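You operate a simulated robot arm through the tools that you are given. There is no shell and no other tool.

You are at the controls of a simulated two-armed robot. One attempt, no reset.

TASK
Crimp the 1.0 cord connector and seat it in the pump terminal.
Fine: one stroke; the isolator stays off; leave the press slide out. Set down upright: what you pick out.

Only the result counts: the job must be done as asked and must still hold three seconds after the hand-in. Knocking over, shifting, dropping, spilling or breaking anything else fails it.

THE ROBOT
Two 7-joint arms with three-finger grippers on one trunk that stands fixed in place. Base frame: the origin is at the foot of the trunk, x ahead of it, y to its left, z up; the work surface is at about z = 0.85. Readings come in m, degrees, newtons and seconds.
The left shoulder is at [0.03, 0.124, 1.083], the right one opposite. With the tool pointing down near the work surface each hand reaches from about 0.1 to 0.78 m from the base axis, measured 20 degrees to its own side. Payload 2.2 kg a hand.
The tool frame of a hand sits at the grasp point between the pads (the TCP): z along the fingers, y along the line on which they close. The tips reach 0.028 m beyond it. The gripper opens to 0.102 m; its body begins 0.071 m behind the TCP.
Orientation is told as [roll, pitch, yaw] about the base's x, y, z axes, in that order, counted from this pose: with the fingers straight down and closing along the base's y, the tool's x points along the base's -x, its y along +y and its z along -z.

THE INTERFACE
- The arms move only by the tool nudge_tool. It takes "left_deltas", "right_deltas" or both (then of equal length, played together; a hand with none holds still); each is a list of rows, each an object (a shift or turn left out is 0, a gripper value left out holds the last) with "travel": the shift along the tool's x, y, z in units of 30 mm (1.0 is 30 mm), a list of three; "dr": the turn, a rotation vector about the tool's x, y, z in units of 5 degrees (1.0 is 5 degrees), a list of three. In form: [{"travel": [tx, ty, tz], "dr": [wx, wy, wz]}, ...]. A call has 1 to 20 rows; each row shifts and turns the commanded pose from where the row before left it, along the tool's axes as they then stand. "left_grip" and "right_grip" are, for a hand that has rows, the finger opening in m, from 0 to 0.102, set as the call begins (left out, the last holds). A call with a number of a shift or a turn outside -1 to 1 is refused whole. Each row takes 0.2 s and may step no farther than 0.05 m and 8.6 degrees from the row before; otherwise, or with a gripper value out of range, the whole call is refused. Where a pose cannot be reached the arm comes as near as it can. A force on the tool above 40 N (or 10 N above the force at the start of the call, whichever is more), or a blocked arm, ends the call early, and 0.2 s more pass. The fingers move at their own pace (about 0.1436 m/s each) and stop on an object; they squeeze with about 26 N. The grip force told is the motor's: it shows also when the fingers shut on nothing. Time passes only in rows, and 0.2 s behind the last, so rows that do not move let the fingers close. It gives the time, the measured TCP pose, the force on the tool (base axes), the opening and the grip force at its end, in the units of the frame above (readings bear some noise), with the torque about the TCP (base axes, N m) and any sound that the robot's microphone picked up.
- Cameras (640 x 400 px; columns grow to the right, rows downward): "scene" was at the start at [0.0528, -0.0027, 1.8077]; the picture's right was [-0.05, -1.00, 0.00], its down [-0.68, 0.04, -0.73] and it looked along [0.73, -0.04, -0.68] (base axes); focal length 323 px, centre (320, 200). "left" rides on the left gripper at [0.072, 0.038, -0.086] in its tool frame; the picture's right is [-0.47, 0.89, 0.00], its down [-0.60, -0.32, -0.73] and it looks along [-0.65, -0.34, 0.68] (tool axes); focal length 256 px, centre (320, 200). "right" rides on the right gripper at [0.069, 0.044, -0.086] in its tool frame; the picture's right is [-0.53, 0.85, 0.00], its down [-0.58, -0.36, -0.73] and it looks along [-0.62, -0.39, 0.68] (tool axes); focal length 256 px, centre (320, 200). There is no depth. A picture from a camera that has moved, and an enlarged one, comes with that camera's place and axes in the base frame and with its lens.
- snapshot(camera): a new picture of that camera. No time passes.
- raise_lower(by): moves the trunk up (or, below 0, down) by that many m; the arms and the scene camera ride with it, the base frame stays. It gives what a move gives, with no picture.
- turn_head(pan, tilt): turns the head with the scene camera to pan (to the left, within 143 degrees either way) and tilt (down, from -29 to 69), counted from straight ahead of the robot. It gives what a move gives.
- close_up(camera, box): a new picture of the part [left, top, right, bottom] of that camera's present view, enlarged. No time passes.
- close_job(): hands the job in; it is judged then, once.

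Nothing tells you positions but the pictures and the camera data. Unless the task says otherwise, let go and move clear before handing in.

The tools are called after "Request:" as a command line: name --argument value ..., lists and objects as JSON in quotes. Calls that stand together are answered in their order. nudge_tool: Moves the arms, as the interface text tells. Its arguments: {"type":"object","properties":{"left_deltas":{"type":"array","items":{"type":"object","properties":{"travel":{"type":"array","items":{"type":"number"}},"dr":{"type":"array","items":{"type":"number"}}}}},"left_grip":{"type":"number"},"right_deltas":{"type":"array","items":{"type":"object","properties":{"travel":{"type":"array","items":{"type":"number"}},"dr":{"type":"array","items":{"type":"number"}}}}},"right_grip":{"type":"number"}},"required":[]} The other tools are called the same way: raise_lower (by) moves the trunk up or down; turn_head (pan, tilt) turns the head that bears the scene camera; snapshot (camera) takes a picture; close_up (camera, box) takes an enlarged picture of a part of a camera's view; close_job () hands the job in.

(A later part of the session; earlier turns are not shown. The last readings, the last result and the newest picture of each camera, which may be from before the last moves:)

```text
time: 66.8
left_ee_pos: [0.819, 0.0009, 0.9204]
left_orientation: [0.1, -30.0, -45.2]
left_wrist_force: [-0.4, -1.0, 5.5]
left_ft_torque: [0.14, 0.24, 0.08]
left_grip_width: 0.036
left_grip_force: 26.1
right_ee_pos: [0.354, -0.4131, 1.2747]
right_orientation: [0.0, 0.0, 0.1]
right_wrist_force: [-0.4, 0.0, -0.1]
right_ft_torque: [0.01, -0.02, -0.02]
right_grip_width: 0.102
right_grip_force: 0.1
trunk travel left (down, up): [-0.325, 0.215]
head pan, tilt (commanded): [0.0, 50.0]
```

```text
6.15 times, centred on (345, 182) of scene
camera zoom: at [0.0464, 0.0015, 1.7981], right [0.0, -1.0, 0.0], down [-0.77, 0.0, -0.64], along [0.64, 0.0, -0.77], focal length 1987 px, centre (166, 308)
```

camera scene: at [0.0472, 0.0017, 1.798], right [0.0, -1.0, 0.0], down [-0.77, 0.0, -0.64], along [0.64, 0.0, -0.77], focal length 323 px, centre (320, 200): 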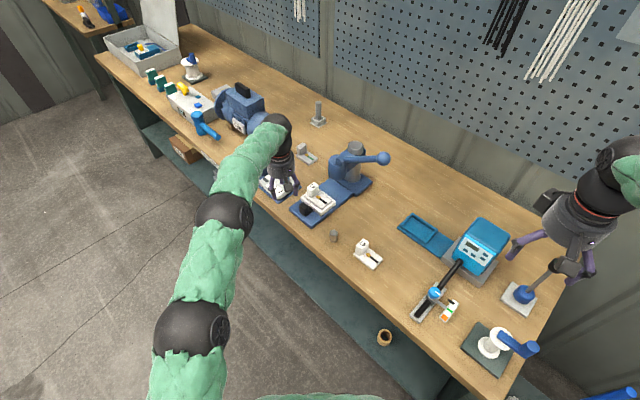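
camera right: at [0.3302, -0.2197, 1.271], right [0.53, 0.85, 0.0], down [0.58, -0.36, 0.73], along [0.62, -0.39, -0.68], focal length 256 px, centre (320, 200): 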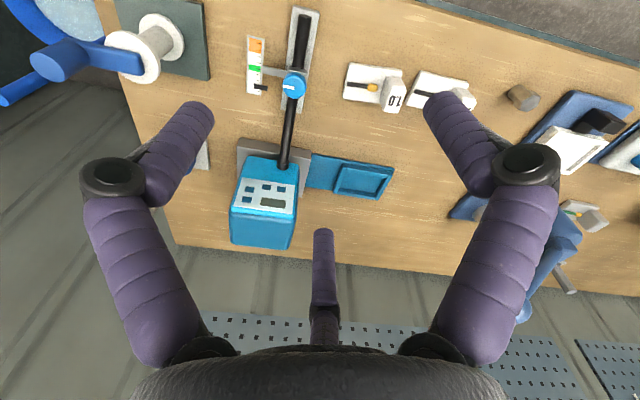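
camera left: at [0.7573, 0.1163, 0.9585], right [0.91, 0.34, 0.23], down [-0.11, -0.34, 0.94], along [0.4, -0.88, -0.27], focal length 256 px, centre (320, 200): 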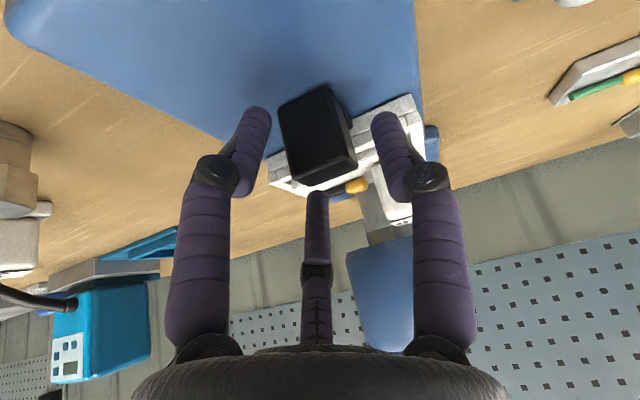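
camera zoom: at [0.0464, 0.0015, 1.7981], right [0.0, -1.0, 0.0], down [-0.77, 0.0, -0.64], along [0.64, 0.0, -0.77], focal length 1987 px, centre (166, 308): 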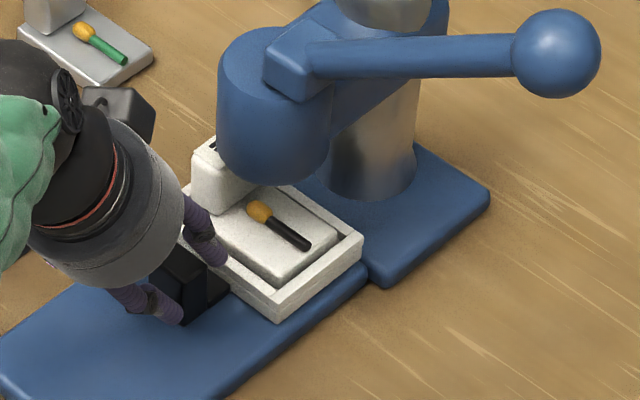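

Request:
nudge_tool --left_deltas '[{"travel": [-0.1443, 0, 0.0833]}, {"travel": [-0.1443, 0, 0.0833]}, {"travel": [0, 0, 0]}]'

Request:
close_up --camera "scene" --box '[300, 150, 390, 215]'

Request:
snapshot --camera "left"

```text
time: 67.6
left_ee_pos: [0.8204, -0.0013, 0.9202]
left_orientation: [0.2, -30.0, -44.9]
left_wrist_force: [14.0, 13.6, -0.2]
left_ft_torque: [0.81, 0.1, 0.24]
left_grip_width: 0.0361
left_grip_force: 26.1
left hand out of reach, approached as far as the arm can: row 1, 2
right_ee_pos: [0.3562, -0.4117, 1.2747]
right_orientation: [-0.1, 0.1, -0.1]
right_wrist_force: [-1.2, 0.3, -1.1]
right_ft_torque: [-0.02, 0.0, 0.04]
right_grip_width: 0.102
right_grip_force: 0.1
trunk travel left (down, up): [-0.325, 0.215]
head pan, tilt (commanded): [0.0, 50.0]
```

```text
6.15 times, centred on (345, 182) of scene
camera zoom: at [0.0491, 0.0038, 1.7979], right [0.0, -1.0, 0.0], down [-0.77, 0.0, -0.64], along [0.64, 0.0, -0.77], focal length 1987 px, centre (166, 308)
```

zoom: 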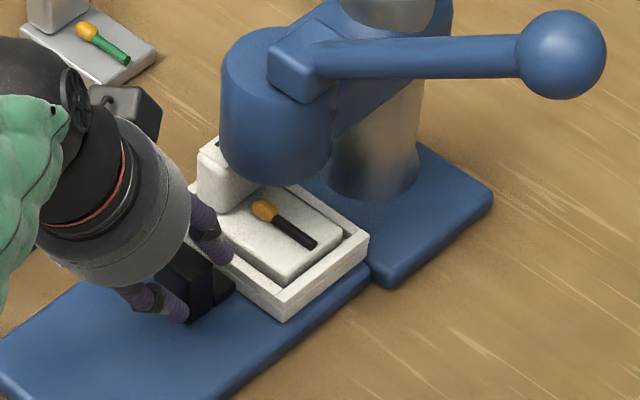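

```text
taken
camera left: at [0.7725, 0.0999, 0.9594], right [0.91, 0.34, 0.23], down [-0.11, -0.34, 0.93], along [0.4, -0.88, -0.27], focal length 256 px, centre (320, 200)
```

left: 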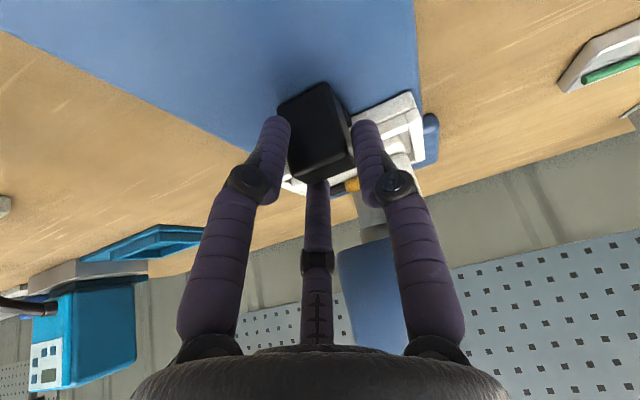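

Again the reach limit (my refined reach model: wrist about 0.17 m behind the tip, 0.733 m from the shoulder). About 92 mm of travel is done; I will let go slightly, back off along the tool axis, and push the last bit with closed fingertips on the handle's near face.

Request:
nudge_tool --left_deltas '[{"travel": [0.05, 0.07, 0]}, {"travel": [0, 0, 0]}]' --left_grip 0.046

Request:
nudge_tool --left_deltas '[{"travel": [-0.133, 0, -0.231]}, {"travel": [0, 0, -0.6]}, {"travel": [0, 0, -0.7]}, {"travel": [0, 0, -0.7]}]'

Request:
snapshot --camera "left"

Request:
close_up --camera "scene" --box '[300, 150, 390, 215]'

```text
time: 68.2
left_ee_pos: [0.818, -0.0043, 0.9195]
left_orientation: [-0.1, -29.8, -45.1]
left_wrist_force: [0.1, -0.1, 0.3]
left_ft_torque: [-0.03, 0.03, 0.02]
left_grip_width: 0.0458
left_grip_force: 0.1
right_ee_pos: [0.3546, -0.4148, 1.275]
right_orientation: [0.0, 0.1, -0.1]
right_wrist_force: [-0.6, 0.0, -0.1]
right_ft_torque: [-0.04, 0.01, 0.04]
right_grip_width: 0.1022
right_grip_force: 0.0
trunk travel left (down, up): [-0.325, 0.215]
head pan, tilt (commanded): [0.0, 50.0]
```

```text
time: 69.2
left_ee_pos: [0.7975, 0.0188, 0.9801]
left_orientation: [-0.1, -29.9, -45.0]
left_wrist_force: [0.1, -0.4, -0.2]
left_ft_torque: [0.0, 0.0, -0.02]
left_grip_width: 0.0463
left_grip_force: 0.1
right_ee_pos: [0.3545, -0.414, 1.2757]
right_orientation: [0.0, -0.1, -0.1]
right_wrist_force: [0.6, -0.4, -0.2]
right_ft_torque: [0.0, 0.0, 0.02]
right_grip_width: 0.1021
right_grip_force: 0.1
trunk travel left (down, up): [-0.325, 0.215]
head pan, tilt (commanded): [0.0, 50.0]
```

```text
taken
camera left: at [0.749, 0.1199, 1.0189], right [0.91, 0.34, 0.23], down [-0.11, -0.34, 0.94], along [0.4, -0.88, -0.27], focal length 256 px, centre (320, 200)
```

left: 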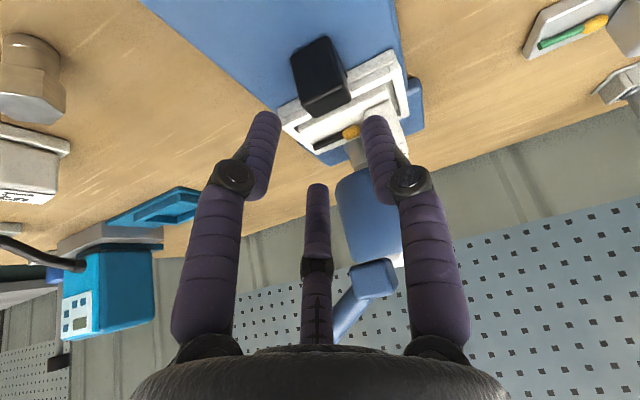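

```text
6.15 times, centred on (345, 182) of scene
camera zoom: at [0.0463, 0.0021, 1.798], right [0.0, -1.0, 0.0], down [-0.77, 0.0, -0.64], along [0.64, 0.0, -0.77], focal length 1987 px, centre (166, 308)
```

zoom: 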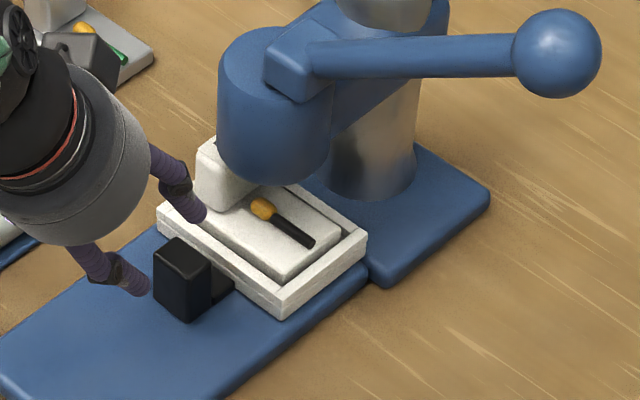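

I will back off, close the fingers into a fist, lower behind the handle and push it home.

Request:
nudge_tool --left_deltas '[{"travel": [0.794, 0.05, -0.458]}, {"travel": [0.794, 0.05, -0.458]}, {"travel": [0.361, 0, 0.6255]}, {"travel": [0.361, 0, 0.6255]}, {"travel": [0.361, 0, 0.6255]}, {"travel": [0, 0, 0]}]' --left_grip 0.0

Request:
snapshot --camera "left"

Request:
close_up --camera "scene" --box '[290, 150, 390, 220]'

```text
time: 70.6
left_ee_pos: [0.7604, 0.0591, 0.9137]
left_orientation: [0.0, -30.0, -45.0]
left_wrist_force: [0.3, 0.0, -0.1]
left_ft_torque: [-0.01, 0.0, 0.0]
left_grip_width: 0.0023
left_grip_force: 25.5
right_ee_pos: [0.3544, -0.4131, 1.2762]
right_orientation: [0.0, -0.1, 0.0]
right_wrist_force: [0.1, -0.4, -0.5]
right_ft_torque: [0.01, -0.01, -0.01]
right_grip_width: 0.1019
right_grip_force: 0.0
trunk travel left (down, up): [-0.325, 0.215]
head pan, tilt (commanded): [0.0, 50.0]
```

```text
taken
camera left: at [0.7137, 0.1602, 0.9543], right [0.91, 0.34, 0.23], down [-0.11, -0.34, 0.93], along [0.4, -0.88, -0.27], focal length 256 px, centre (320, 200)
```

left: 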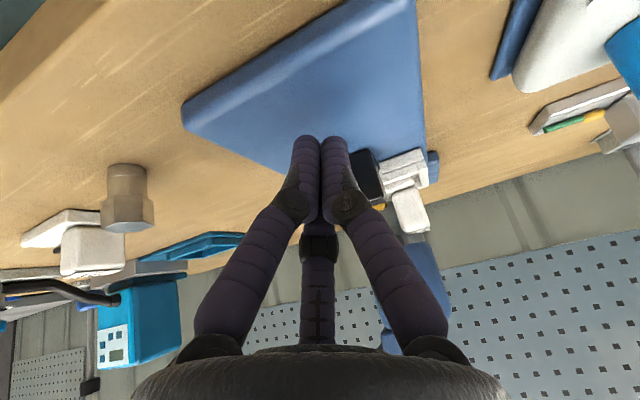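

```text
5.71 times, centred on (340, 185) of scene
camera zoom: at [0.0465, 0.0018, 1.7981], right [0.0, -1.0, 0.0], down [-0.77, 0.0, -0.64], along [0.64, 0.0, -0.77], focal length 1845 px, centre (206, 286)
```

zoom: 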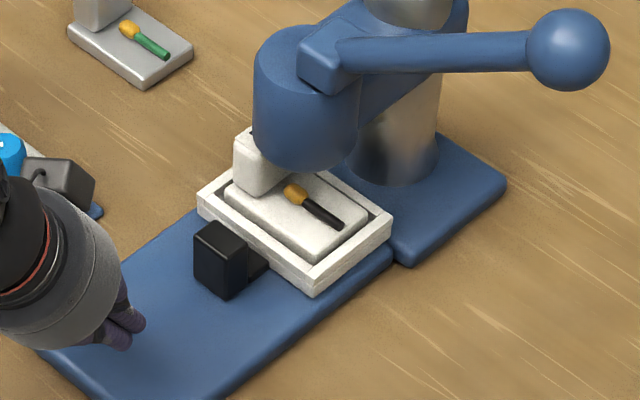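

The fist is lined up behind the handle. I will advance to contact and push gently.

Request:
nudge_tool --left_deltas '[{"travel": [-0.433, 0, 0.25]}, {"travel": [-0.433, 0, 0.25]}, {"travel": [-0.433, 0, 0.25]}, {"travel": [-0.1443, 0, 0.0833]}, {"travel": [0, 0, 0]}]'

Request:
nudge_tool --left_deltas '[{"travel": [-0.1443, 0, 0.0833]}, {"travel": [0, 0, 0]}]'

Request:
nudge_tool --left_deltas '[{"travel": [-0.1443, 0, 0.0833]}, {"travel": [0, 0, 0]}]'

Request:
close_up --camera "scene" --box '[290, 150, 390, 220]'

```text
time: 71.8
left_ee_pos: [0.7968, 0.0241, 0.9149]
left_orientation: [0.0, -29.9, -45.0]
left_wrist_force: [0.3, -0.2, -0.9]
left_ft_torque: [0.02, -0.01, 0.02]
left_grip_width: 0.0019
left_grip_force: 26.3
right_ee_pos: [0.3554, -0.415, 1.2744]
right_orientation: [0.1, 0.0, -0.1]
right_wrist_force: [-0.1, 0.2, -0.8]
right_ft_torque: [-0.01, -0.01, 0.04]
right_grip_width: 0.1017
right_grip_force: 0.0
trunk travel left (down, up): [-0.325, 0.215]
head pan, tilt (commanded): [0.0, 50.0]
```

```text
time: 72.4
left_ee_pos: [0.7976, 0.0201, 0.9152]
left_orientation: [0.0, -29.9, -45.0]
left_wrist_force: [-0.2, -0.7, -0.8]
left_ft_torque: [-0.01, -0.03, 0.02]
left_grip_width: 0.002
left_grip_force: 25.9
right_ee_pos: [0.3539, -0.4143, 1.2749]
right_orientation: [0.0, 0.0, 0.0]
right_wrist_force: [-0.4, -0.5, -1.0]
right_ft_torque: [0.0, 0.03, -0.02]
right_grip_width: 0.1021
right_grip_force: 0.2
trunk travel left (down, up): [-0.325, 0.215]
head pan, tilt (commanded): [0.0, 50.0]
```

```text
time: 73.0
left_ee_pos: [0.8024, 0.0166, 0.9153]
left_orientation: [0.0, -29.9, -45.1]
left_wrist_force: [-0.4, 0.7, -0.9]
left_ft_torque: [-0.03, 0.01, -0.03]
left_grip_width: 0.002
left_grip_force: 26.5
right_ee_pos: [0.3547, -0.4134, 1.2745]
right_orientation: [0.0, 0.0, 0.0]
right_wrist_force: [0.2, -0.5, -0.7]
right_ft_torque: [0.0, 0.01, 0.01]
right_grip_width: 0.1021
right_grip_force: 0.0
trunk travel left (down, up): [-0.325, 0.215]
head pan, tilt (commanded): [0.0, 50.0]
```

```text
5.71 times, centred on (340, 185) of scene
camera zoom: at [0.047, 0.0019, 1.798], right [0.0, -1.0, 0.0], down [-0.77, 0.0, -0.64], along [0.64, 0.0, -0.77], focal length 1845 px, centre (206, 286)
```

zoom: 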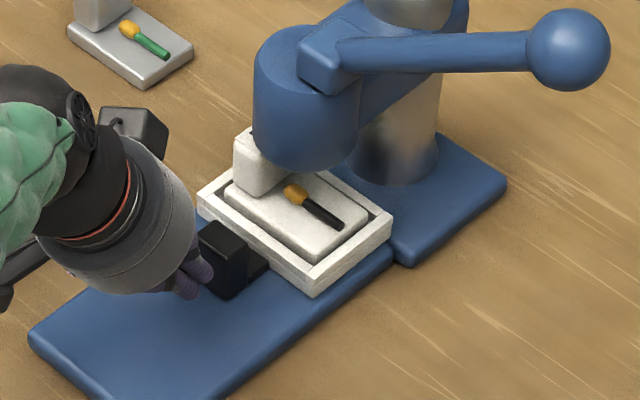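

Request:
nudge_tool --left_deltas '[{"travel": [-0.1443, 0, 0.0833]}, {"travel": [0, 0, 0]}]'

Request:
nudge_tool --left_deltas '[{"travel": [-0.1443, 0, 0.0833]}, {"travel": [0, 0, 0]}]'

Request:
close_up --camera "scene" --box '[290, 150, 390, 220]'

```text
time: 73.6
left_ee_pos: [0.806, 0.0127, 0.9142]
left_orientation: [0.0, -29.9, -45.1]
left_wrist_force: [-0.4, -0.7, 0.2]
left_ft_torque: [0.01, 0.0, 0.02]
left_grip_width: 0.0024
left_grip_force: 26.1
right_ee_pos: [0.3558, -0.4128, 1.2759]
right_orientation: [0.0, 0.1, 0.0]
right_wrist_force: [0.7, 0.1, -0.5]
right_ft_torque: [0.01, -0.01, -0.02]
right_grip_width: 0.102
right_grip_force: 0.0
trunk travel left (down, up): [-0.325, 0.215]
head pan, tilt (commanded): [0.0, 50.0]
```

```text
time: 74.2
left_ee_pos: [0.8098, 0.0105, 0.9144]
left_orientation: [0.0, -29.9, -45.1]
left_wrist_force: [-5.3, 5.0, 0.6]
left_ft_torque: [-0.01, 0.12, -0.02]
left_grip_width: 0.0024
left_grip_force: 26.1
right_ee_pos: [0.3546, -0.4138, 1.2756]
right_orientation: [0.0, 0.1, 0.0]
right_wrist_force: [0.7, 0.4, 0.3]
right_ft_torque: [-0.02, -0.02, 0.01]
right_grip_width: 0.102
right_grip_force: 0.1
trunk travel left (down, up): [-0.325, 0.215]
head pan, tilt (commanded): [0.0, 50.0]
```

```text
5.71 times, centred on (340, 185) of scene
camera zoom: at [0.0464, 0.0024, 1.798], right [0.0, -1.0, 0.0], down [-0.77, 0.0, -0.64], along [0.64, 0.0, -0.77], focal length 1845 px, centre (206, 286)
```

zoom: 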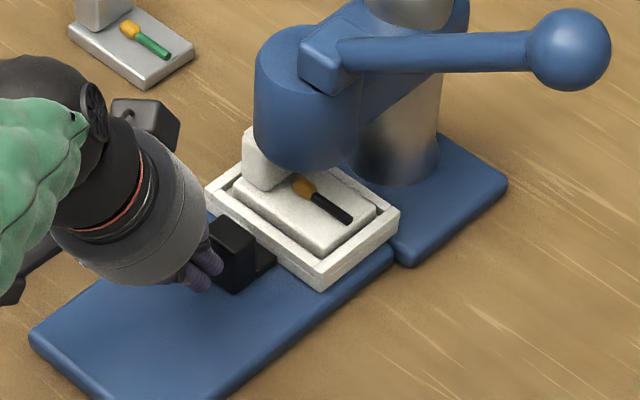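

Request:
nudge_tool --left_deltas '[{"travel": [-0.1443, 0, 0.0833]}, {"travel": [0, 0, 0]}]'

Request:
nudge_tool --left_deltas '[{"travel": [-0.1443, 0, 0.0833]}, {"travel": [0, 0, 0]}]'

Request:
close_up --camera "scene" --box '[290, 150, 390, 220]'

```text
time: 74.8
left_ee_pos: [0.8096, 0.011, 0.9144]
left_orientation: [-0.1, -29.8, -44.9]
left_wrist_force: [-26.1, 23.3, 2.8]
left_ft_torque: [0.36, 0.27, -0.17]
left_grip_width: 0.002
left_grip_force: 25.8
right_ee_pos: [0.3513, -0.4107, 1.2778]
right_orientation: [0.0, -0.2, 0.0]
right_wrist_force: [0.4, 0.8, 0.4]
right_ft_torque: [-0.02, -0.01, 0.01]
right_grip_width: 0.1018
right_grip_force: 0.1
trunk travel left (down, up): [-0.325, 0.215]
head pan, tilt (commanded): [0.0, 50.0]
```

```text
time: 75.1
left_ee_pos: [0.8098, 0.0099, 0.9111]
left_orientation: [-0.2, -29.3, -45.1]
left_wrist_force: [-21.5, 18.4, 8.3]
left_ft_torque: [-0.05, 0.4, -0.15]
left_grip_width: 0.0021
left_grip_force: 26.0
right_ee_pos: [0.3524, -0.4142, 1.2758]
right_orientation: [0.0, -0.1, 0.0]
right_wrist_force: [0.6, -0.6, -0.2]
right_ft_torque: [0.01, 0.03, 0.0]
right_grip_width: 0.1021
right_grip_force: 0.1
trunk travel left (down, up): [-0.325, 0.215]
head pan, tilt (commanded): [0.0, 50.0]
stopped in row 1 (left hand): the force on the tool passed its limit at 50 N (the readings are from after the stop); the commanded pose is now the measured one
```

```text
5.71 times, centred on (340, 185) of scene
camera zoom: at [0.0437, 0.0029, 1.7982], right [0.0, -1.0, 0.0], down [-0.76, 0.0, -0.64], along [0.64, 0.0, -0.76], focal length 1845 px, centre (206, 286)
```

zoom: 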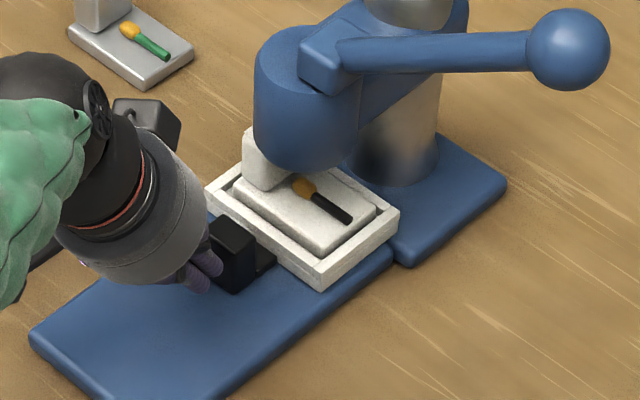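

The slide hit its end stop (force rose to about 35–50 N with no more motion), so it is fully in. I will withdraw the left hand back and up to the left.

Request:
nudge_tool --left_deltas '[{"travel": [0.5, 0, -0.289]}, {"travel": [0.866, 0, -0.5]}, {"travel": [0.866, 0, -0.5]}, {"travel": [0.0, 0.5, -0.9]}, {"travel": [0.0, 0.5, -0.9]}, {"travel": [0.0, 0.7, -0.7]}, {"travel": [0.5, 0.8, -0.5]}]'

Request:
turn_head --pan -8 --tilt 45

Request:
snapshot --camera "scene"

Request:
close_up --camera "scene" --box '[260, 110, 400, 210]'

Request:
snapshot --camera "left"

```text
time: 76.7
left_ee_pos: [0.7711, 0.1565, 0.9835]
left_orientation: [-0.3, -29.5, -45.0]
left_wrist_force: [0.6, -0.3, -0.3]
left_ft_torque: [0.03, -0.03, -0.02]
left_grip_width: 0.0021
left_grip_force: 26.3
right_ee_pos: [0.3549, -0.4136, 1.2748]
right_orientation: [0.0, -0.1, 0.1]
right_wrist_force: [0.4, 0.4, -0.3]
right_ft_torque: [-0.02, 0.01, -0.01]
right_grip_width: 0.1021
right_grip_force: 0.0
trunk travel left (down, up): [-0.325, 0.215]
head pan, tilt (commanded): [0.0, 50.0]
```

```text
time: 77.4
left_ee_pos: [0.7708, 0.1553, 0.9846]
left_orientation: [-0.1, -29.5, -45.1]
left_wrist_force: [-0.1, 0.6, -0.5]
left_ft_torque: [-0.01, 0.0, -0.01]
left_grip_width: 0.002
left_grip_force: 25.7
right_ee_pos: [0.3564, -0.4137, 1.2747]
right_orientation: [0.0, 0.0, -0.1]
right_wrist_force: [0.8, 0.1, 0.4]
right_ft_torque: [0.01, 0.03, 0.01]
right_grip_width: 0.1018
right_grip_force: 0.1
trunk travel left (down, up): [-0.325, 0.215]
head pan, tilt (commanded): [-8.0, 45.0]
```

```text
taken
camera scene: at [0.0507, -0.0098, 1.8049], right [-0.14, -0.99, 0.0], down [-0.7, 0.1, -0.71], along [0.7, -0.1, -0.71], focal length 323 px, centre (320, 200)
```

scene: 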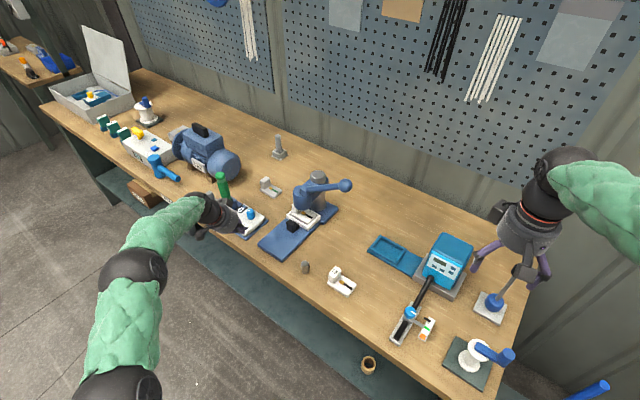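

```text
4.00 times, centred on (330, 160) of scene
camera zoom: at [0.0507, -0.0098, 1.8049], right [-0.14, -0.99, 0.0], down [-0.7, 0.1, -0.71], along [0.7, -0.1, -0.71], focal length 1292 px, centre (280, 360)
```

zoom: 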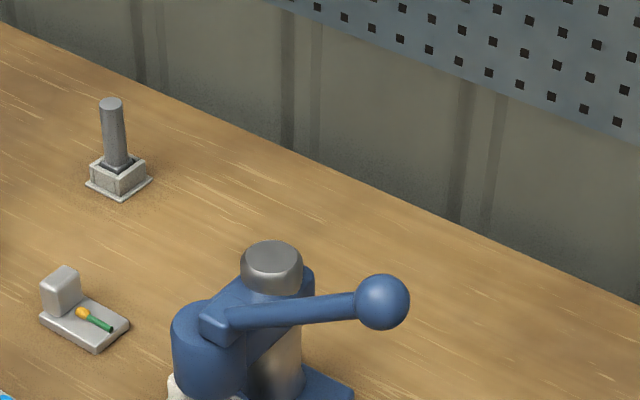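

```text
taken
camera left: at [0.7237, 0.2562, 1.0235], right [0.91, 0.34, 0.23], down [-0.11, -0.34, 0.93], along [0.39, -0.88, -0.27], focal length 256 px, centre (320, 200)
```

left: 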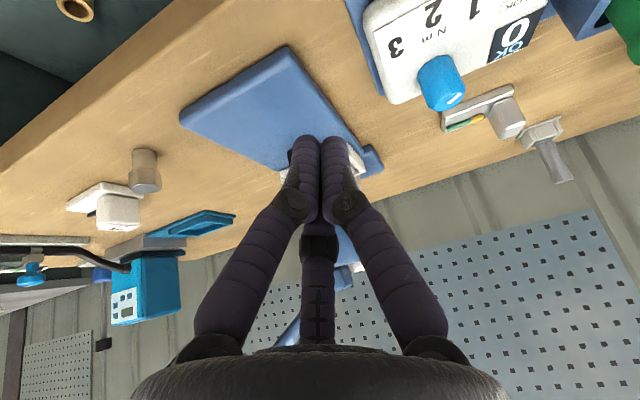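

The slide is home and the left hand is clear. The lever ball is near (0.755,-0.187,1.146); I will bring the right hand, leaned 30° and yawed +20°, to a hover point above it.

Request:
nudge_tool --right_deltas '[{"dr": [0, 0, -1]}, {"dr": [0, 0, -1]}, {"dr": [0, 0, -1]}, {"dr": [0, 0, -1]}, {"dr": [0, -1, 0]}, {"dr": [0, -1, 0]}, {"dr": [0, -1, 0]}, {"dr": [0, -1, 0]}, {"dr": [0, -1, 0]}, {"dr": [0, -1, 0]}]' --right_grip 0.085

Request:
nudge_tool --right_deltas '[{"travel": [-0.911, 0.212, 0.664]}, {"travel": [-0.911, 0.212, 0.664]}, {"travel": [-0.911, 0.212, 0.664]}, {"travel": [-0.911, 0.212, 0.664]}, {"travel": [-0.911, 0.212, 0.664]}, {"travel": [-0.911, 0.212, 0.664]}, {"travel": [-0.911, 0.212, 0.664]}, {"travel": [-0.911, 0.212, 0.664]}, {"travel": [-0.911, 0.212, 0.664]}, {"travel": [-0.911, 0.212, 0.664]}]'

Request:
snapshot --camera "right"

Request:
snapshot --camera "scene"

```text
time: 79.6
left_ee_pos: [0.7701, 0.1553, 0.9842]
left_orientation: [-0.1, -29.6, -45.1]
left_wrist_force: [0.9, -0.7, -0.8]
left_ft_torque: [0.01, -0.03, 0.02]
left_grip_width: 0.0022
left_grip_force: 26.4
right_ee_pos: [0.355, -0.4138, 1.2745]
right_orientation: [-0.1, -30.1, 20.1]
right_wrist_force: [0.2, -1.0, 0.1]
right_ft_torque: [0.02, -0.01, 0.0]
right_grip_width: 0.0851
right_grip_force: 0.0
trunk travel left (down, up): [-0.325, 0.215]
head pan, tilt (commanded): [-8.0, 45.0]
```

```text
time: 81.8
left_ee_pos: [0.7717, 0.1547, 0.9833]
left_orientation: [-0.3, -29.4, -45.0]
left_wrist_force: [0.9, 1.2, -0.6]
left_ft_torque: [0.04, -0.03, 0.0]
left_grip_width: 0.0021
left_grip_force: 25.9
right_ee_pos: [0.6523, -0.2385, 1.2375]
right_orientation: [0.1, -29.9, 20.0]
right_wrist_force: [-0.6, -0.8, 0.4]
right_ft_torque: [0.0, 0.06, -0.01]
right_grip_width: 0.0852
right_grip_force: 0.1
trunk travel left (down, up): [-0.325, 0.215]
head pan, tilt (commanded): [-8.0, 45.0]
```

```text
taken
camera right: at [0.54, -0.2328, 1.2791], right [0.15, 0.95, 0.27], down [0.25, -0.3, 0.92], along [0.96, -0.07, -0.28], focal length 256 px, centre (320, 200)
```

right: 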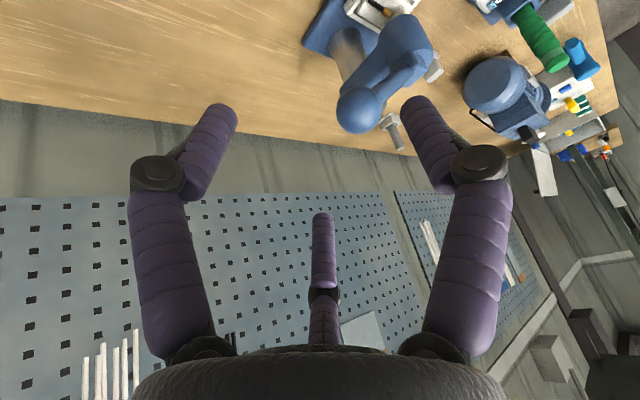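

```text
taken
camera scene: at [0.0525, -0.0089, 1.8048], right [-0.14, -0.99, 0.0], down [-0.7, 0.1, -0.71], along [0.7, -0.1, -0.71], focal length 323 px, centre (320, 200)
```

scene: 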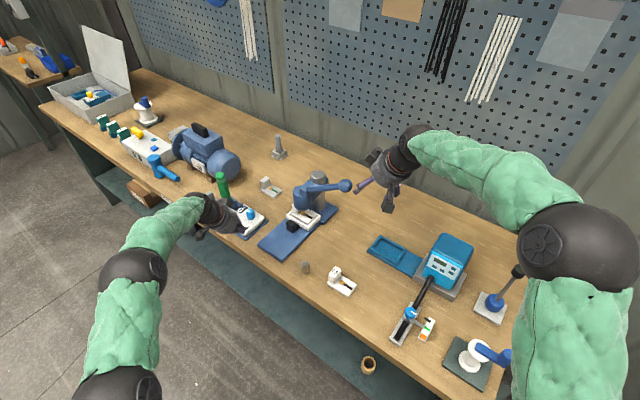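

The right wrist view confirms the ball at (0.755,-0.187,1.146). I will line up and move down along the tool axis partway, then check.

Request:
nudge_tool --right_deltas '[{"travel": [-0.88, 0.2215, 0.6]}, {"travel": [-0.88, 0.2215, 0.6]}, {"travel": [0, 0, 0.84]}, {"travel": [0, 0, 0.84]}]'

Request:
snapshot --camera "right"

Request:
close_up --camera "scene" --box '[280, 140, 440, 250]'

```text
time: 82.8
left_ee_pos: [0.7698, 0.1549, 0.9827]
left_orientation: [-0.2, -29.5, -44.9]
left_wrist_force: [0.0, 1.1, -0.6]
left_ft_torque: [-0.01, -0.01, -0.04]
left_grip_width: 0.0019
left_grip_force: 25.8
right_ee_pos: [0.7298, -0.1963, 1.1889]
right_orientation: [0.0, -29.9, 20.0]
right_wrist_force: [1.0, -0.4, -1.3]
right_ft_torque: [-0.03, 0.01, 0.04]
right_grip_width: 0.0848
right_grip_force: 0.1
trunk travel left (down, up): [-0.325, 0.215]
head pan, tilt (commanded): [-8.0, 45.0]
```

```text
taken
camera right: at [0.6177, -0.1904, 1.2303], right [0.15, 0.95, 0.27], down [0.25, -0.3, 0.92], along [0.96, -0.07, -0.28], focal length 256 px, centre (320, 200)
```

right: 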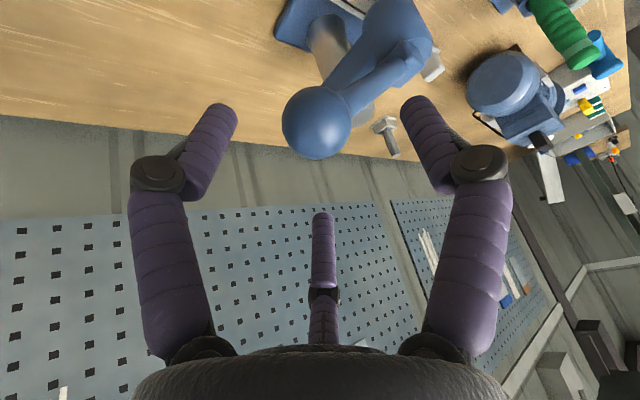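

```text
3.64 times, centred on (360, 195) of scene
camera zoom: at [0.052, -0.0092, 1.8049], right [-0.14, -0.99, 0.0], down [-0.7, 0.1, -0.71], along [0.7, -0.1, -0.71], focal length 1174 px, centre (174, 218)
```

zoom: 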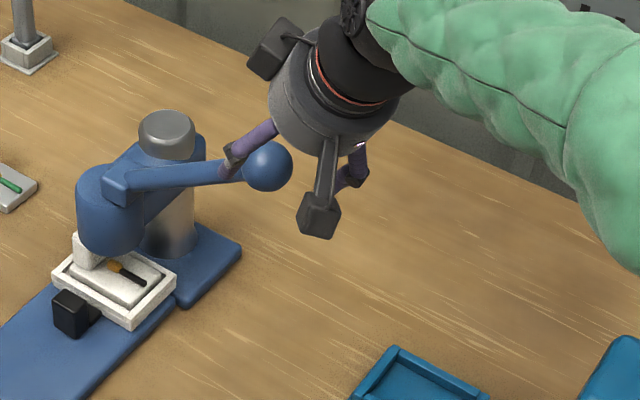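

The ball is centred between the right fingers. I will go down the last 50 mm and close on it.

Request:
nudge_tool --right_deltas '[{"travel": [-0.027, 0, 0.6]}, {"travel": [-0.027, 0, 0.6]}, {"travel": [0, 0, 0.5]}, {"travel": [0, 0, 0]}]'

Request:
snapshot --camera "right"

Request:
close_up --camera "scene" --box '[280, 140, 440, 250]'

```text
time: 83.8
left_ee_pos: [0.7705, 0.1539, 0.9839]
left_orientation: [-0.2, -29.5, -45.1]
left_wrist_force: [-0.2, 0.4, -0.1]
left_ft_torque: [0.01, 0.01, 0.0]
left_grip_width: 0.0019
left_grip_force: 26.1
right_ee_pos: [0.7543, -0.1868, 1.1466]
right_orientation: [0.1, -30.0, 19.9]
right_wrist_force: [-0.1, 0.8, 0.0]
right_ft_torque: [0.01, 0.0, 0.02]
right_grip_width: 0.0846
right_grip_force: 0.0
trunk travel left (down, up): [-0.325, 0.215]
head pan, tilt (commanded): [-8.0, 45.0]
```

```text
taken
camera right: at [0.6413, -0.1811, 1.1881], right [0.15, 0.95, 0.27], down [0.25, -0.3, 0.92], along [0.96, -0.07, -0.28], focal length 256 px, centre (320, 200)
```

right: 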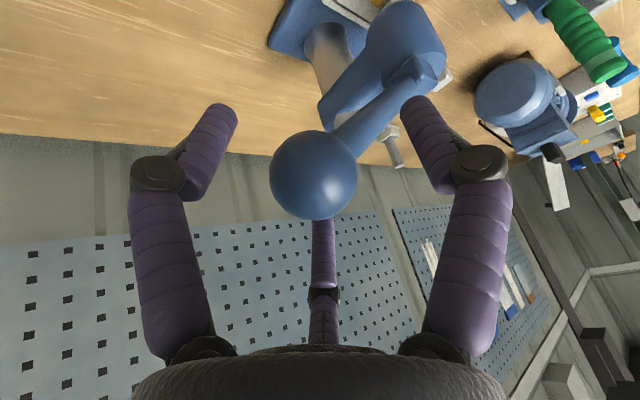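

```text
3.64 times, centred on (360, 195) of scene
camera zoom: at [0.0502, -0.0096, 1.805], right [-0.14, -0.99, 0.0], down [-0.7, 0.1, -0.71], along [0.7, -0.1, -0.71], focal length 1174 px, centre (174, 218)
```

zoom: 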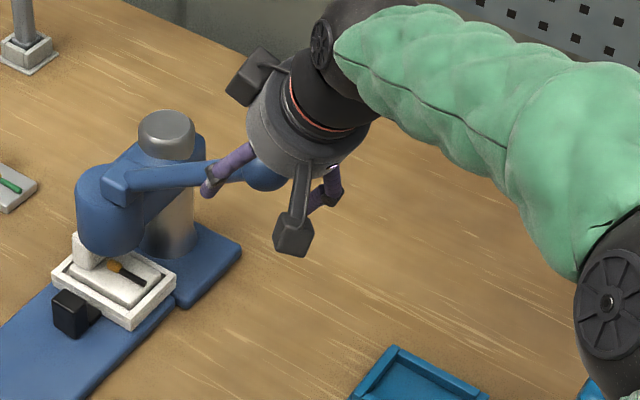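

Request:
nudge_tool --right_deltas '[{"travel": [0, 0, 0]}, {"travel": [0, 0, 0]}, {"travel": [0, 0, 0]}]' --right_grip 0.0

Request:
snapshot --camera "right"

Request:
close_up --camera "scene" --box '[280, 140, 440, 250]'

```text
time: 84.6
left_ee_pos: [0.7714, 0.1527, 0.9828]
left_orientation: [-0.2, -29.5, -45.1]
left_wrist_force: [-0.1, 0.2, -1.0]
left_ft_torque: [0.03, 0.0, -0.02]
left_grip_width: 0.0019
left_grip_force: 25.4
right_ee_pos: [0.7541, -0.1892, 1.1478]
right_orientation: [0.0, -30.0, 19.8]
right_wrist_force: [5.5, -10.5, 1.3]
right_ft_torque: [-0.39, -0.16, -0.25]
right_grip_width: 0.0431
right_grip_force: 26.0
trunk travel left (down, up): [-0.325, 0.215]
head pan, tilt (commanded): [-8.0, 45.0]
```

```text
taken
camera right: at [0.6427, -0.1838, 1.1881], right [0.15, 0.95, 0.27], down [0.25, -0.3, 0.92], along [0.96, -0.07, -0.28], focal length 256 px, centre (320, 200)
```

right: 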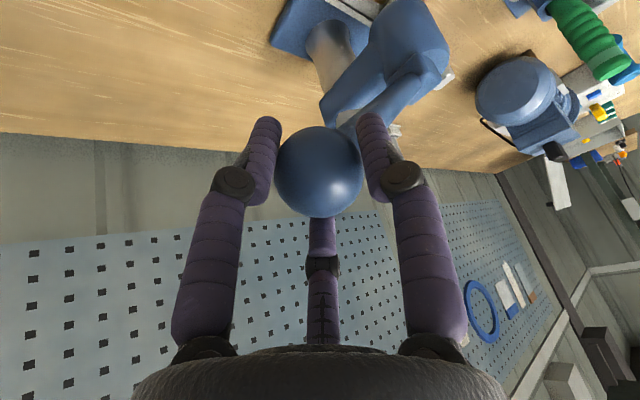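

```text
3.64 times, centred on (360, 195) of scene
camera zoom: at [0.052, -0.0116, 1.8049], right [-0.14, -0.99, 0.0], down [-0.7, 0.1, -0.71], along [0.7, -0.1, -0.71], focal length 1174 px, centre (174, 218)
```

zoom: 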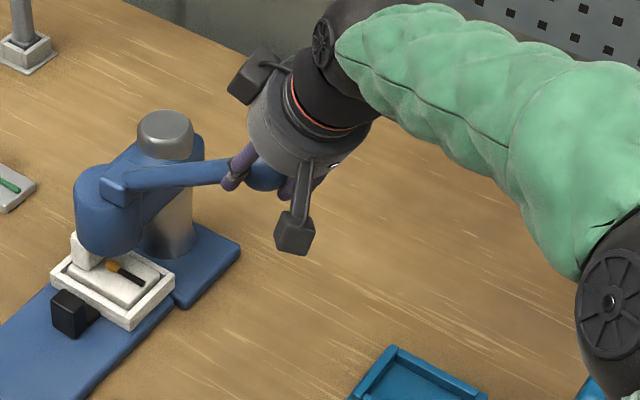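

The ball is held. I will pull it down along the lever's arc about the pivot (near w 0.577, z 1.043, radius about 0.2), first 10°.

Request:
nudge_tool --right_deltas '[{"travel": [0.309, -0.07, 0.233]}, {"travel": [0.309, -0.07, 0.233]}, {"travel": [0.309, -0.07, 0.233]}]'

Request:
close_up --camera "scene" --box '[280, 140, 440, 250]'

Request:
snapshot --camera "right"

```text
time: 85.4
left_ee_pos: [0.7706, 0.1523, 0.9835]
left_orientation: [-0.1, -29.4, -45.1]
left_wrist_force: [-0.2, -0.1, -0.8]
left_ft_torque: [-0.01, -0.01, 0.02]
left_grip_width: 0.002
left_grip_force: 26.5
right_ee_pos: [0.7445, -0.2009, 1.1158]
right_orientation: [0.0, -30.2, 19.9]
right_wrist_force: [12.5, -19.3, 7.5]
right_ft_torque: [0.18, -0.76, 0.11]
right_grip_width: 0.0425
right_grip_force: 44.9
trunk travel left (down, up): [-0.325, 0.215]
head pan, tilt (commanded): [-8.0, 45.0]
```

```text
3.64 times, centred on (360, 195) of scene
camera zoom: at [0.0519, -0.013, 1.8049], right [-0.14, -0.99, 0.0], down [-0.7, 0.1, -0.71], along [0.7, -0.1, -0.71], focal length 1174 px, centre (174, 218)
```

zoom: 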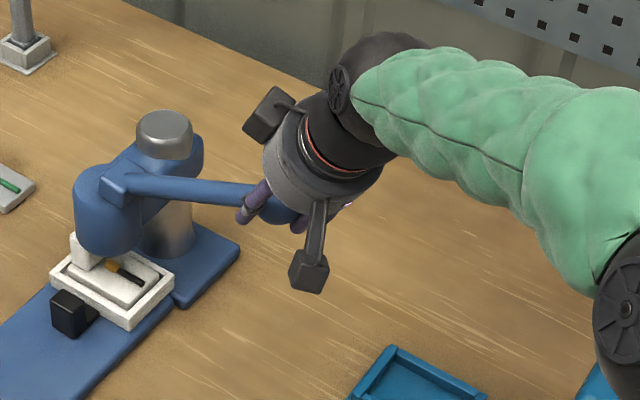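

```text
taken
camera right: at [0.6324, -0.1957, 1.1562], right [0.15, 0.95, 0.27], down [0.25, -0.3, 0.92], along [0.96, -0.07, -0.28], focal length 256 px, centre (320, 200)
```

right: 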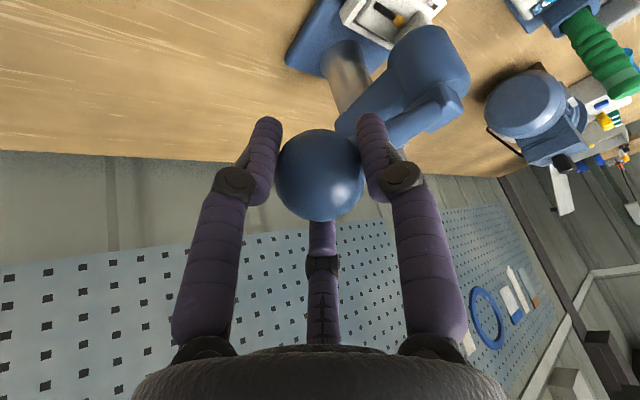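

The lever follows. There is some sideways load, so I add a few millimetres inward and continue down the arc another 15°.

Request:
nudge_tool --right_deltas '[{"travel": [0.2226, -0.0566, 0.2694]}, {"travel": [0.2226, -0.0566, 0.2694]}, {"travel": [0.2226, -0.0566, 0.2694]}, {"travel": [0.2226, -0.0566, 0.2694]}, {"travel": [0.2226, -0.0566, 0.2694]}]'

Request:
close_up --camera "scene" --box '[280, 140, 440, 250]'

```text
time: 86.6
left_ee_pos: [0.7717, 0.1529, 0.983]
left_orientation: [-0.1, -29.5, -45.2]
left_wrist_force: [0.3, 0.1, 0.0]
left_ft_torque: [0.01, 0.0, 0.02]
left_grip_width: 0.0019
left_grip_force: 25.8
right_ee_pos: [0.7359, -0.2095, 1.0617]
right_orientation: [0.3, -30.0, 19.9]
right_wrist_force: [3.7, -21.8, 5.8]
right_ft_torque: [0.07, -0.53, 0.08]
right_grip_width: 0.0423
right_grip_force: 44.9
trunk travel left (down, up): [-0.325, 0.215]
head pan, tilt (commanded): [-8.0, 45.0]
```

```text
3.64 times, centred on (360, 195) of scene
camera zoom: at [0.0505, -0.013, 1.8049], right [-0.14, -0.99, 0.0], down [-0.7, 0.1, -0.71], along [0.7, -0.1, -0.71], focal length 1174 px, centre (174, 218)
```

zoom: 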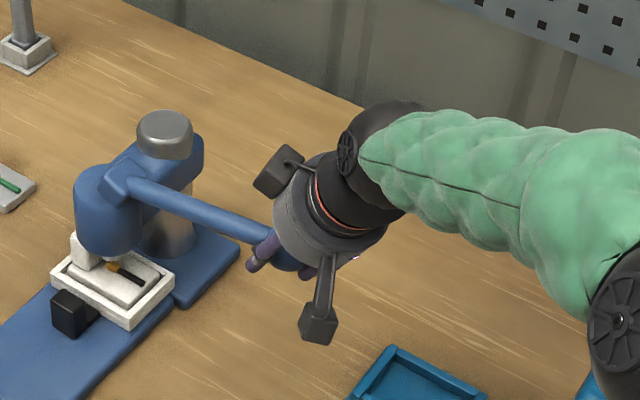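

The lever is near horizontal and moving easily. I continue down with slight corrections toward the wall and to the right, watching for the bottom stop.

Request:
nudge_tool --right_deltas '[{"travel": [0.1845, -0.0238, 0.3233]}, {"travel": [0.1845, -0.0238, 0.3233]}, {"travel": [0.1845, -0.0238, 0.3233]}, {"travel": [0.1845, -0.0238, 0.3233]}, {"travel": [0.1845, -0.0238, 0.3233]}, {"travel": [0.1845, -0.0238, 0.3233]}]'

Request:
close_up --camera "scene" --box '[280, 140, 440, 250]'

```text
time: 88.0
left_ee_pos: [0.7705, 0.156, 0.9842]
left_orientation: [-0.3, -29.5, -45.0]
left_wrist_force: [-0.1, 0.9, 0.0]
left_ft_torque: [0.03, -0.01, -0.02]
left_grip_width: 0.0018
left_grip_force: 26.0
right_ee_pos: [0.7408, -0.2103, 0.9973]
right_orientation: [0.1, -30.0, 20.2]
right_wrist_force: [7.2, -1.3, 6.8]
right_ft_torque: [0.25, -0.59, 0.03]
right_grip_width: 0.0421
right_grip_force: 44.8
trunk travel left (down, up): [-0.325, 0.215]
head pan, tilt (commanded): [-8.0, 45.0]
```

```text
3.64 times, centred on (360, 195) of scene
camera zoom: at [0.0511, -0.0092, 1.8049], right [-0.14, -0.99, 0.0], down [-0.7, 0.1, -0.71], along [0.7, -0.1, -0.71], focal length 1174 px, centre (174, 218)
```

zoom: 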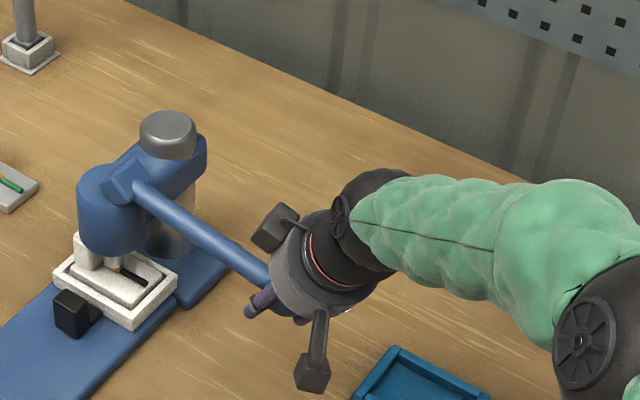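

Request:
close_up --camera "scene" --box '[285, 180, 345, 235]'

Request:
snapshot --camera "left"

```text
7.27 times, centred on (315, 208) of scene
camera zoom: at [0.0511, -0.0092, 1.8049], right [-0.14, -0.99, 0.0], down [-0.7, 0.1, -0.71], along [0.7, -0.1, -0.71], focal length 2349 px, centre (356, 146)
```

zoom: 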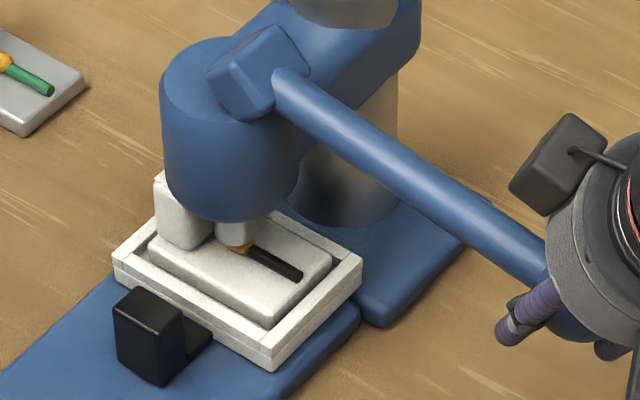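

```text
taken
camera left: at [0.7237, 0.2576, 1.0235], right [0.91, 0.34, 0.23], down [-0.11, -0.34, 0.93], along [0.39, -0.88, -0.27], focal length 256 px, centre (320, 200)
```

left: 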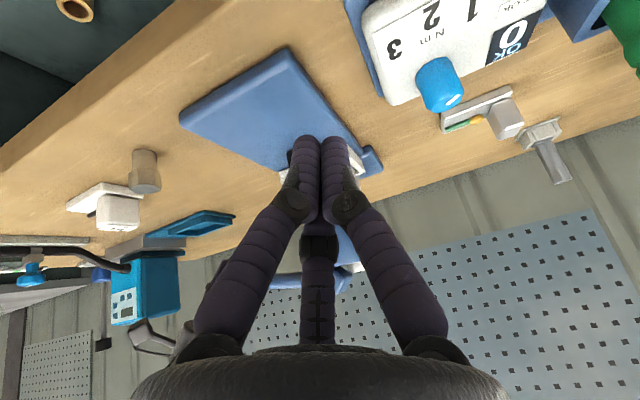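

The ram is coming down exactly over the gold ferrule. I keep pulling down in smaller steps, watching for the stop or a sound.

Request:
nudge_tool --right_deltas '[{"travel": [0.086, 0.03, 0.335]}, {"travel": [0.086, 0.037, 0.335]}, {"travel": [0.086, 0.037, 0.335]}]'

Request:
close_up --camera "scene" --box '[285, 180, 345, 235]'

```text
time: 88.8
left_ee_pos: [0.7709, 0.1557, 0.9846]
left_orientation: [-0.2, -29.4, -44.9]
left_wrist_force: [0.9, -0.4, 1.0]
left_ft_torque: [-0.01, 0.0, -0.03]
left_grip_width: 0.0022
left_grip_force: 25.5
right_ee_pos: [0.7468, -0.2037, 0.966]
right_orientation: [0.0, -30.0, 20.1]
right_wrist_force: [6.8, 7.0, 9.1]
right_ft_torque: [0.43, -0.34, 0.02]
right_grip_width: 0.0418
right_grip_force: 45.7
trunk travel left (down, up): [-0.325, 0.215]
head pan, tilt (commanded): [-8.0, 45.0]
```

```text
7.27 times, centred on (315, 208) of scene
camera zoom: at [0.0505, -0.0079, 1.805], right [-0.14, -0.99, 0.0], down [-0.7, 0.1, -0.71], along [0.7, -0.1, -0.71], focal length 2349 px, centre (356, 146)
```

zoom: 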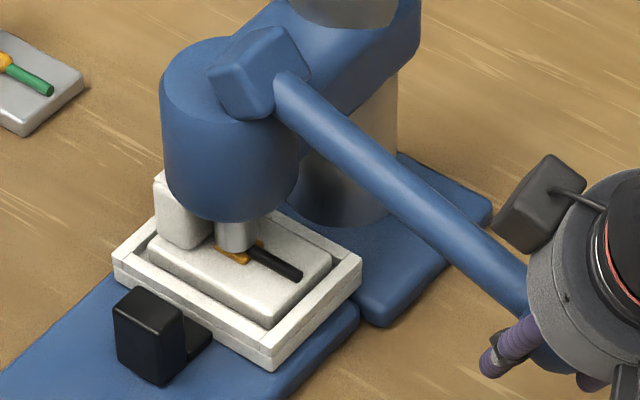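

The ram is on the ferrule. I continue a little to complete the stroke to its stop.

Request:
nudge_tool --right_deltas '[{"travel": [0.06, 0.08, 0.335]}, {"travel": [0.06, 0.06, 0.335]}]'

Request:
close_up --camera "scene" --box '[285, 180, 345, 235]'

```text
time: 89.4
left_ee_pos: [0.7695, 0.1561, 0.985]
left_orientation: [-0.2, -29.5, -45.0]
left_wrist_force: [-0.1, 0.2, 0.0]
left_ft_torque: [-0.03, 0.03, 0.01]
left_grip_width: 0.0024
left_grip_force: 25.7
right_ee_pos: [0.7508, -0.2004, 0.9474]
right_orientation: [-0.1, -30.1, 20.1]
right_wrist_force: [6.7, 8.1, 11.8]
right_ft_torque: [0.22, -0.46, -0.08]
right_grip_width: 0.0418
right_grip_force: 44.9
trunk travel left (down, up): [-0.325, 0.215]
head pan, tilt (commanded): [-8.0, 45.0]
```

```text
7.27 times, centred on (315, 208) of scene
camera zoom: at [0.0503, -0.008, 1.805], right [-0.14, -0.99, 0.0], down [-0.7, 0.1, -0.71], along [0.7, -0.1, -0.71], focal length 2349 px, centre (356, 146)
```

zoom: 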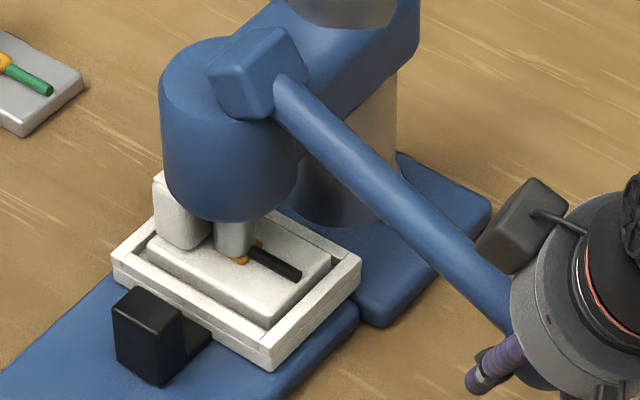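

Request:
nudge_tool --right_deltas '[{"travel": [0.04, 0.1, 0.335]}, {"travel": [0.04, 0.08, 0.335]}]'

Request:
close_up --camera "scene" --box '[285, 180, 345, 235]'

```text
time: 90.0
left_ee_pos: [0.7726, 0.1542, 0.9815]
left_orientation: [-0.3, -29.4, -44.9]
left_wrist_force: [0.8, 0.0, 0.3]
left_ft_torque: [0.01, -0.04, -0.03]
left_grip_width: 0.0023
left_grip_force: 26.1
right_ee_pos: [0.761, -0.1952, 0.9285]
right_orientation: [-0.2, -30.3, 19.9]
right_wrist_force: [26.5, -11.9, 6.6]
right_ft_torque: [-0.18, 0.34, 0.04]
right_grip_width: 0.045
right_grip_force: 44.7
trunk travel left (down, up): [-0.325, 0.215]
head pan, tilt (commanded): [-8.0, 45.0]
```

```text
7.27 times, centred on (315, 208) of scene
camera zoom: at [0.0537, -0.01, 1.8048], right [-0.14, -0.99, 0.0], down [-0.7, 0.1, -0.71], along [0.7, -0.1, -0.71], focal length 2349 px, centre (356, 146)
```

zoom: 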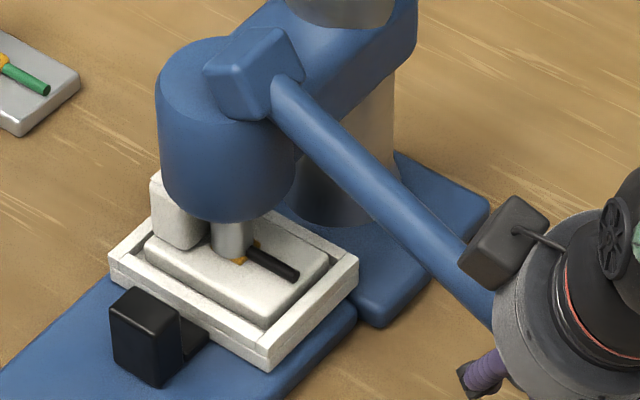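

The lever seems to have reached its bottom stop (fingers began slipping on the ball). I will check the ball in the right camera, then bring the lever back up.

Request:
snapshot --camera "right"

```text
taken
camera right: at [0.6485, -0.1889, 0.9687], right [0.15, 0.95, 0.27], down [0.24, -0.3, 0.92], along [0.96, -0.07, -0.28], focal length 256 px, centre (320, 200)
```

right: 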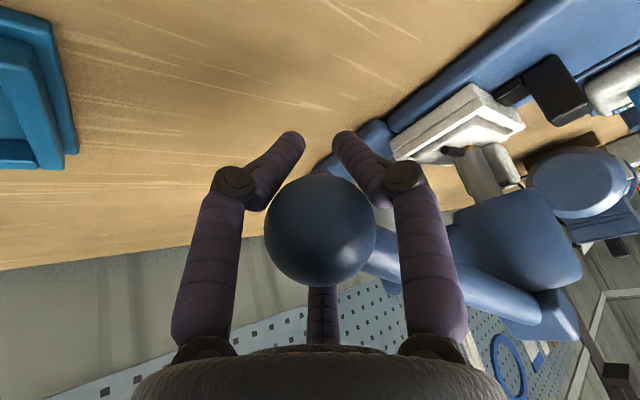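

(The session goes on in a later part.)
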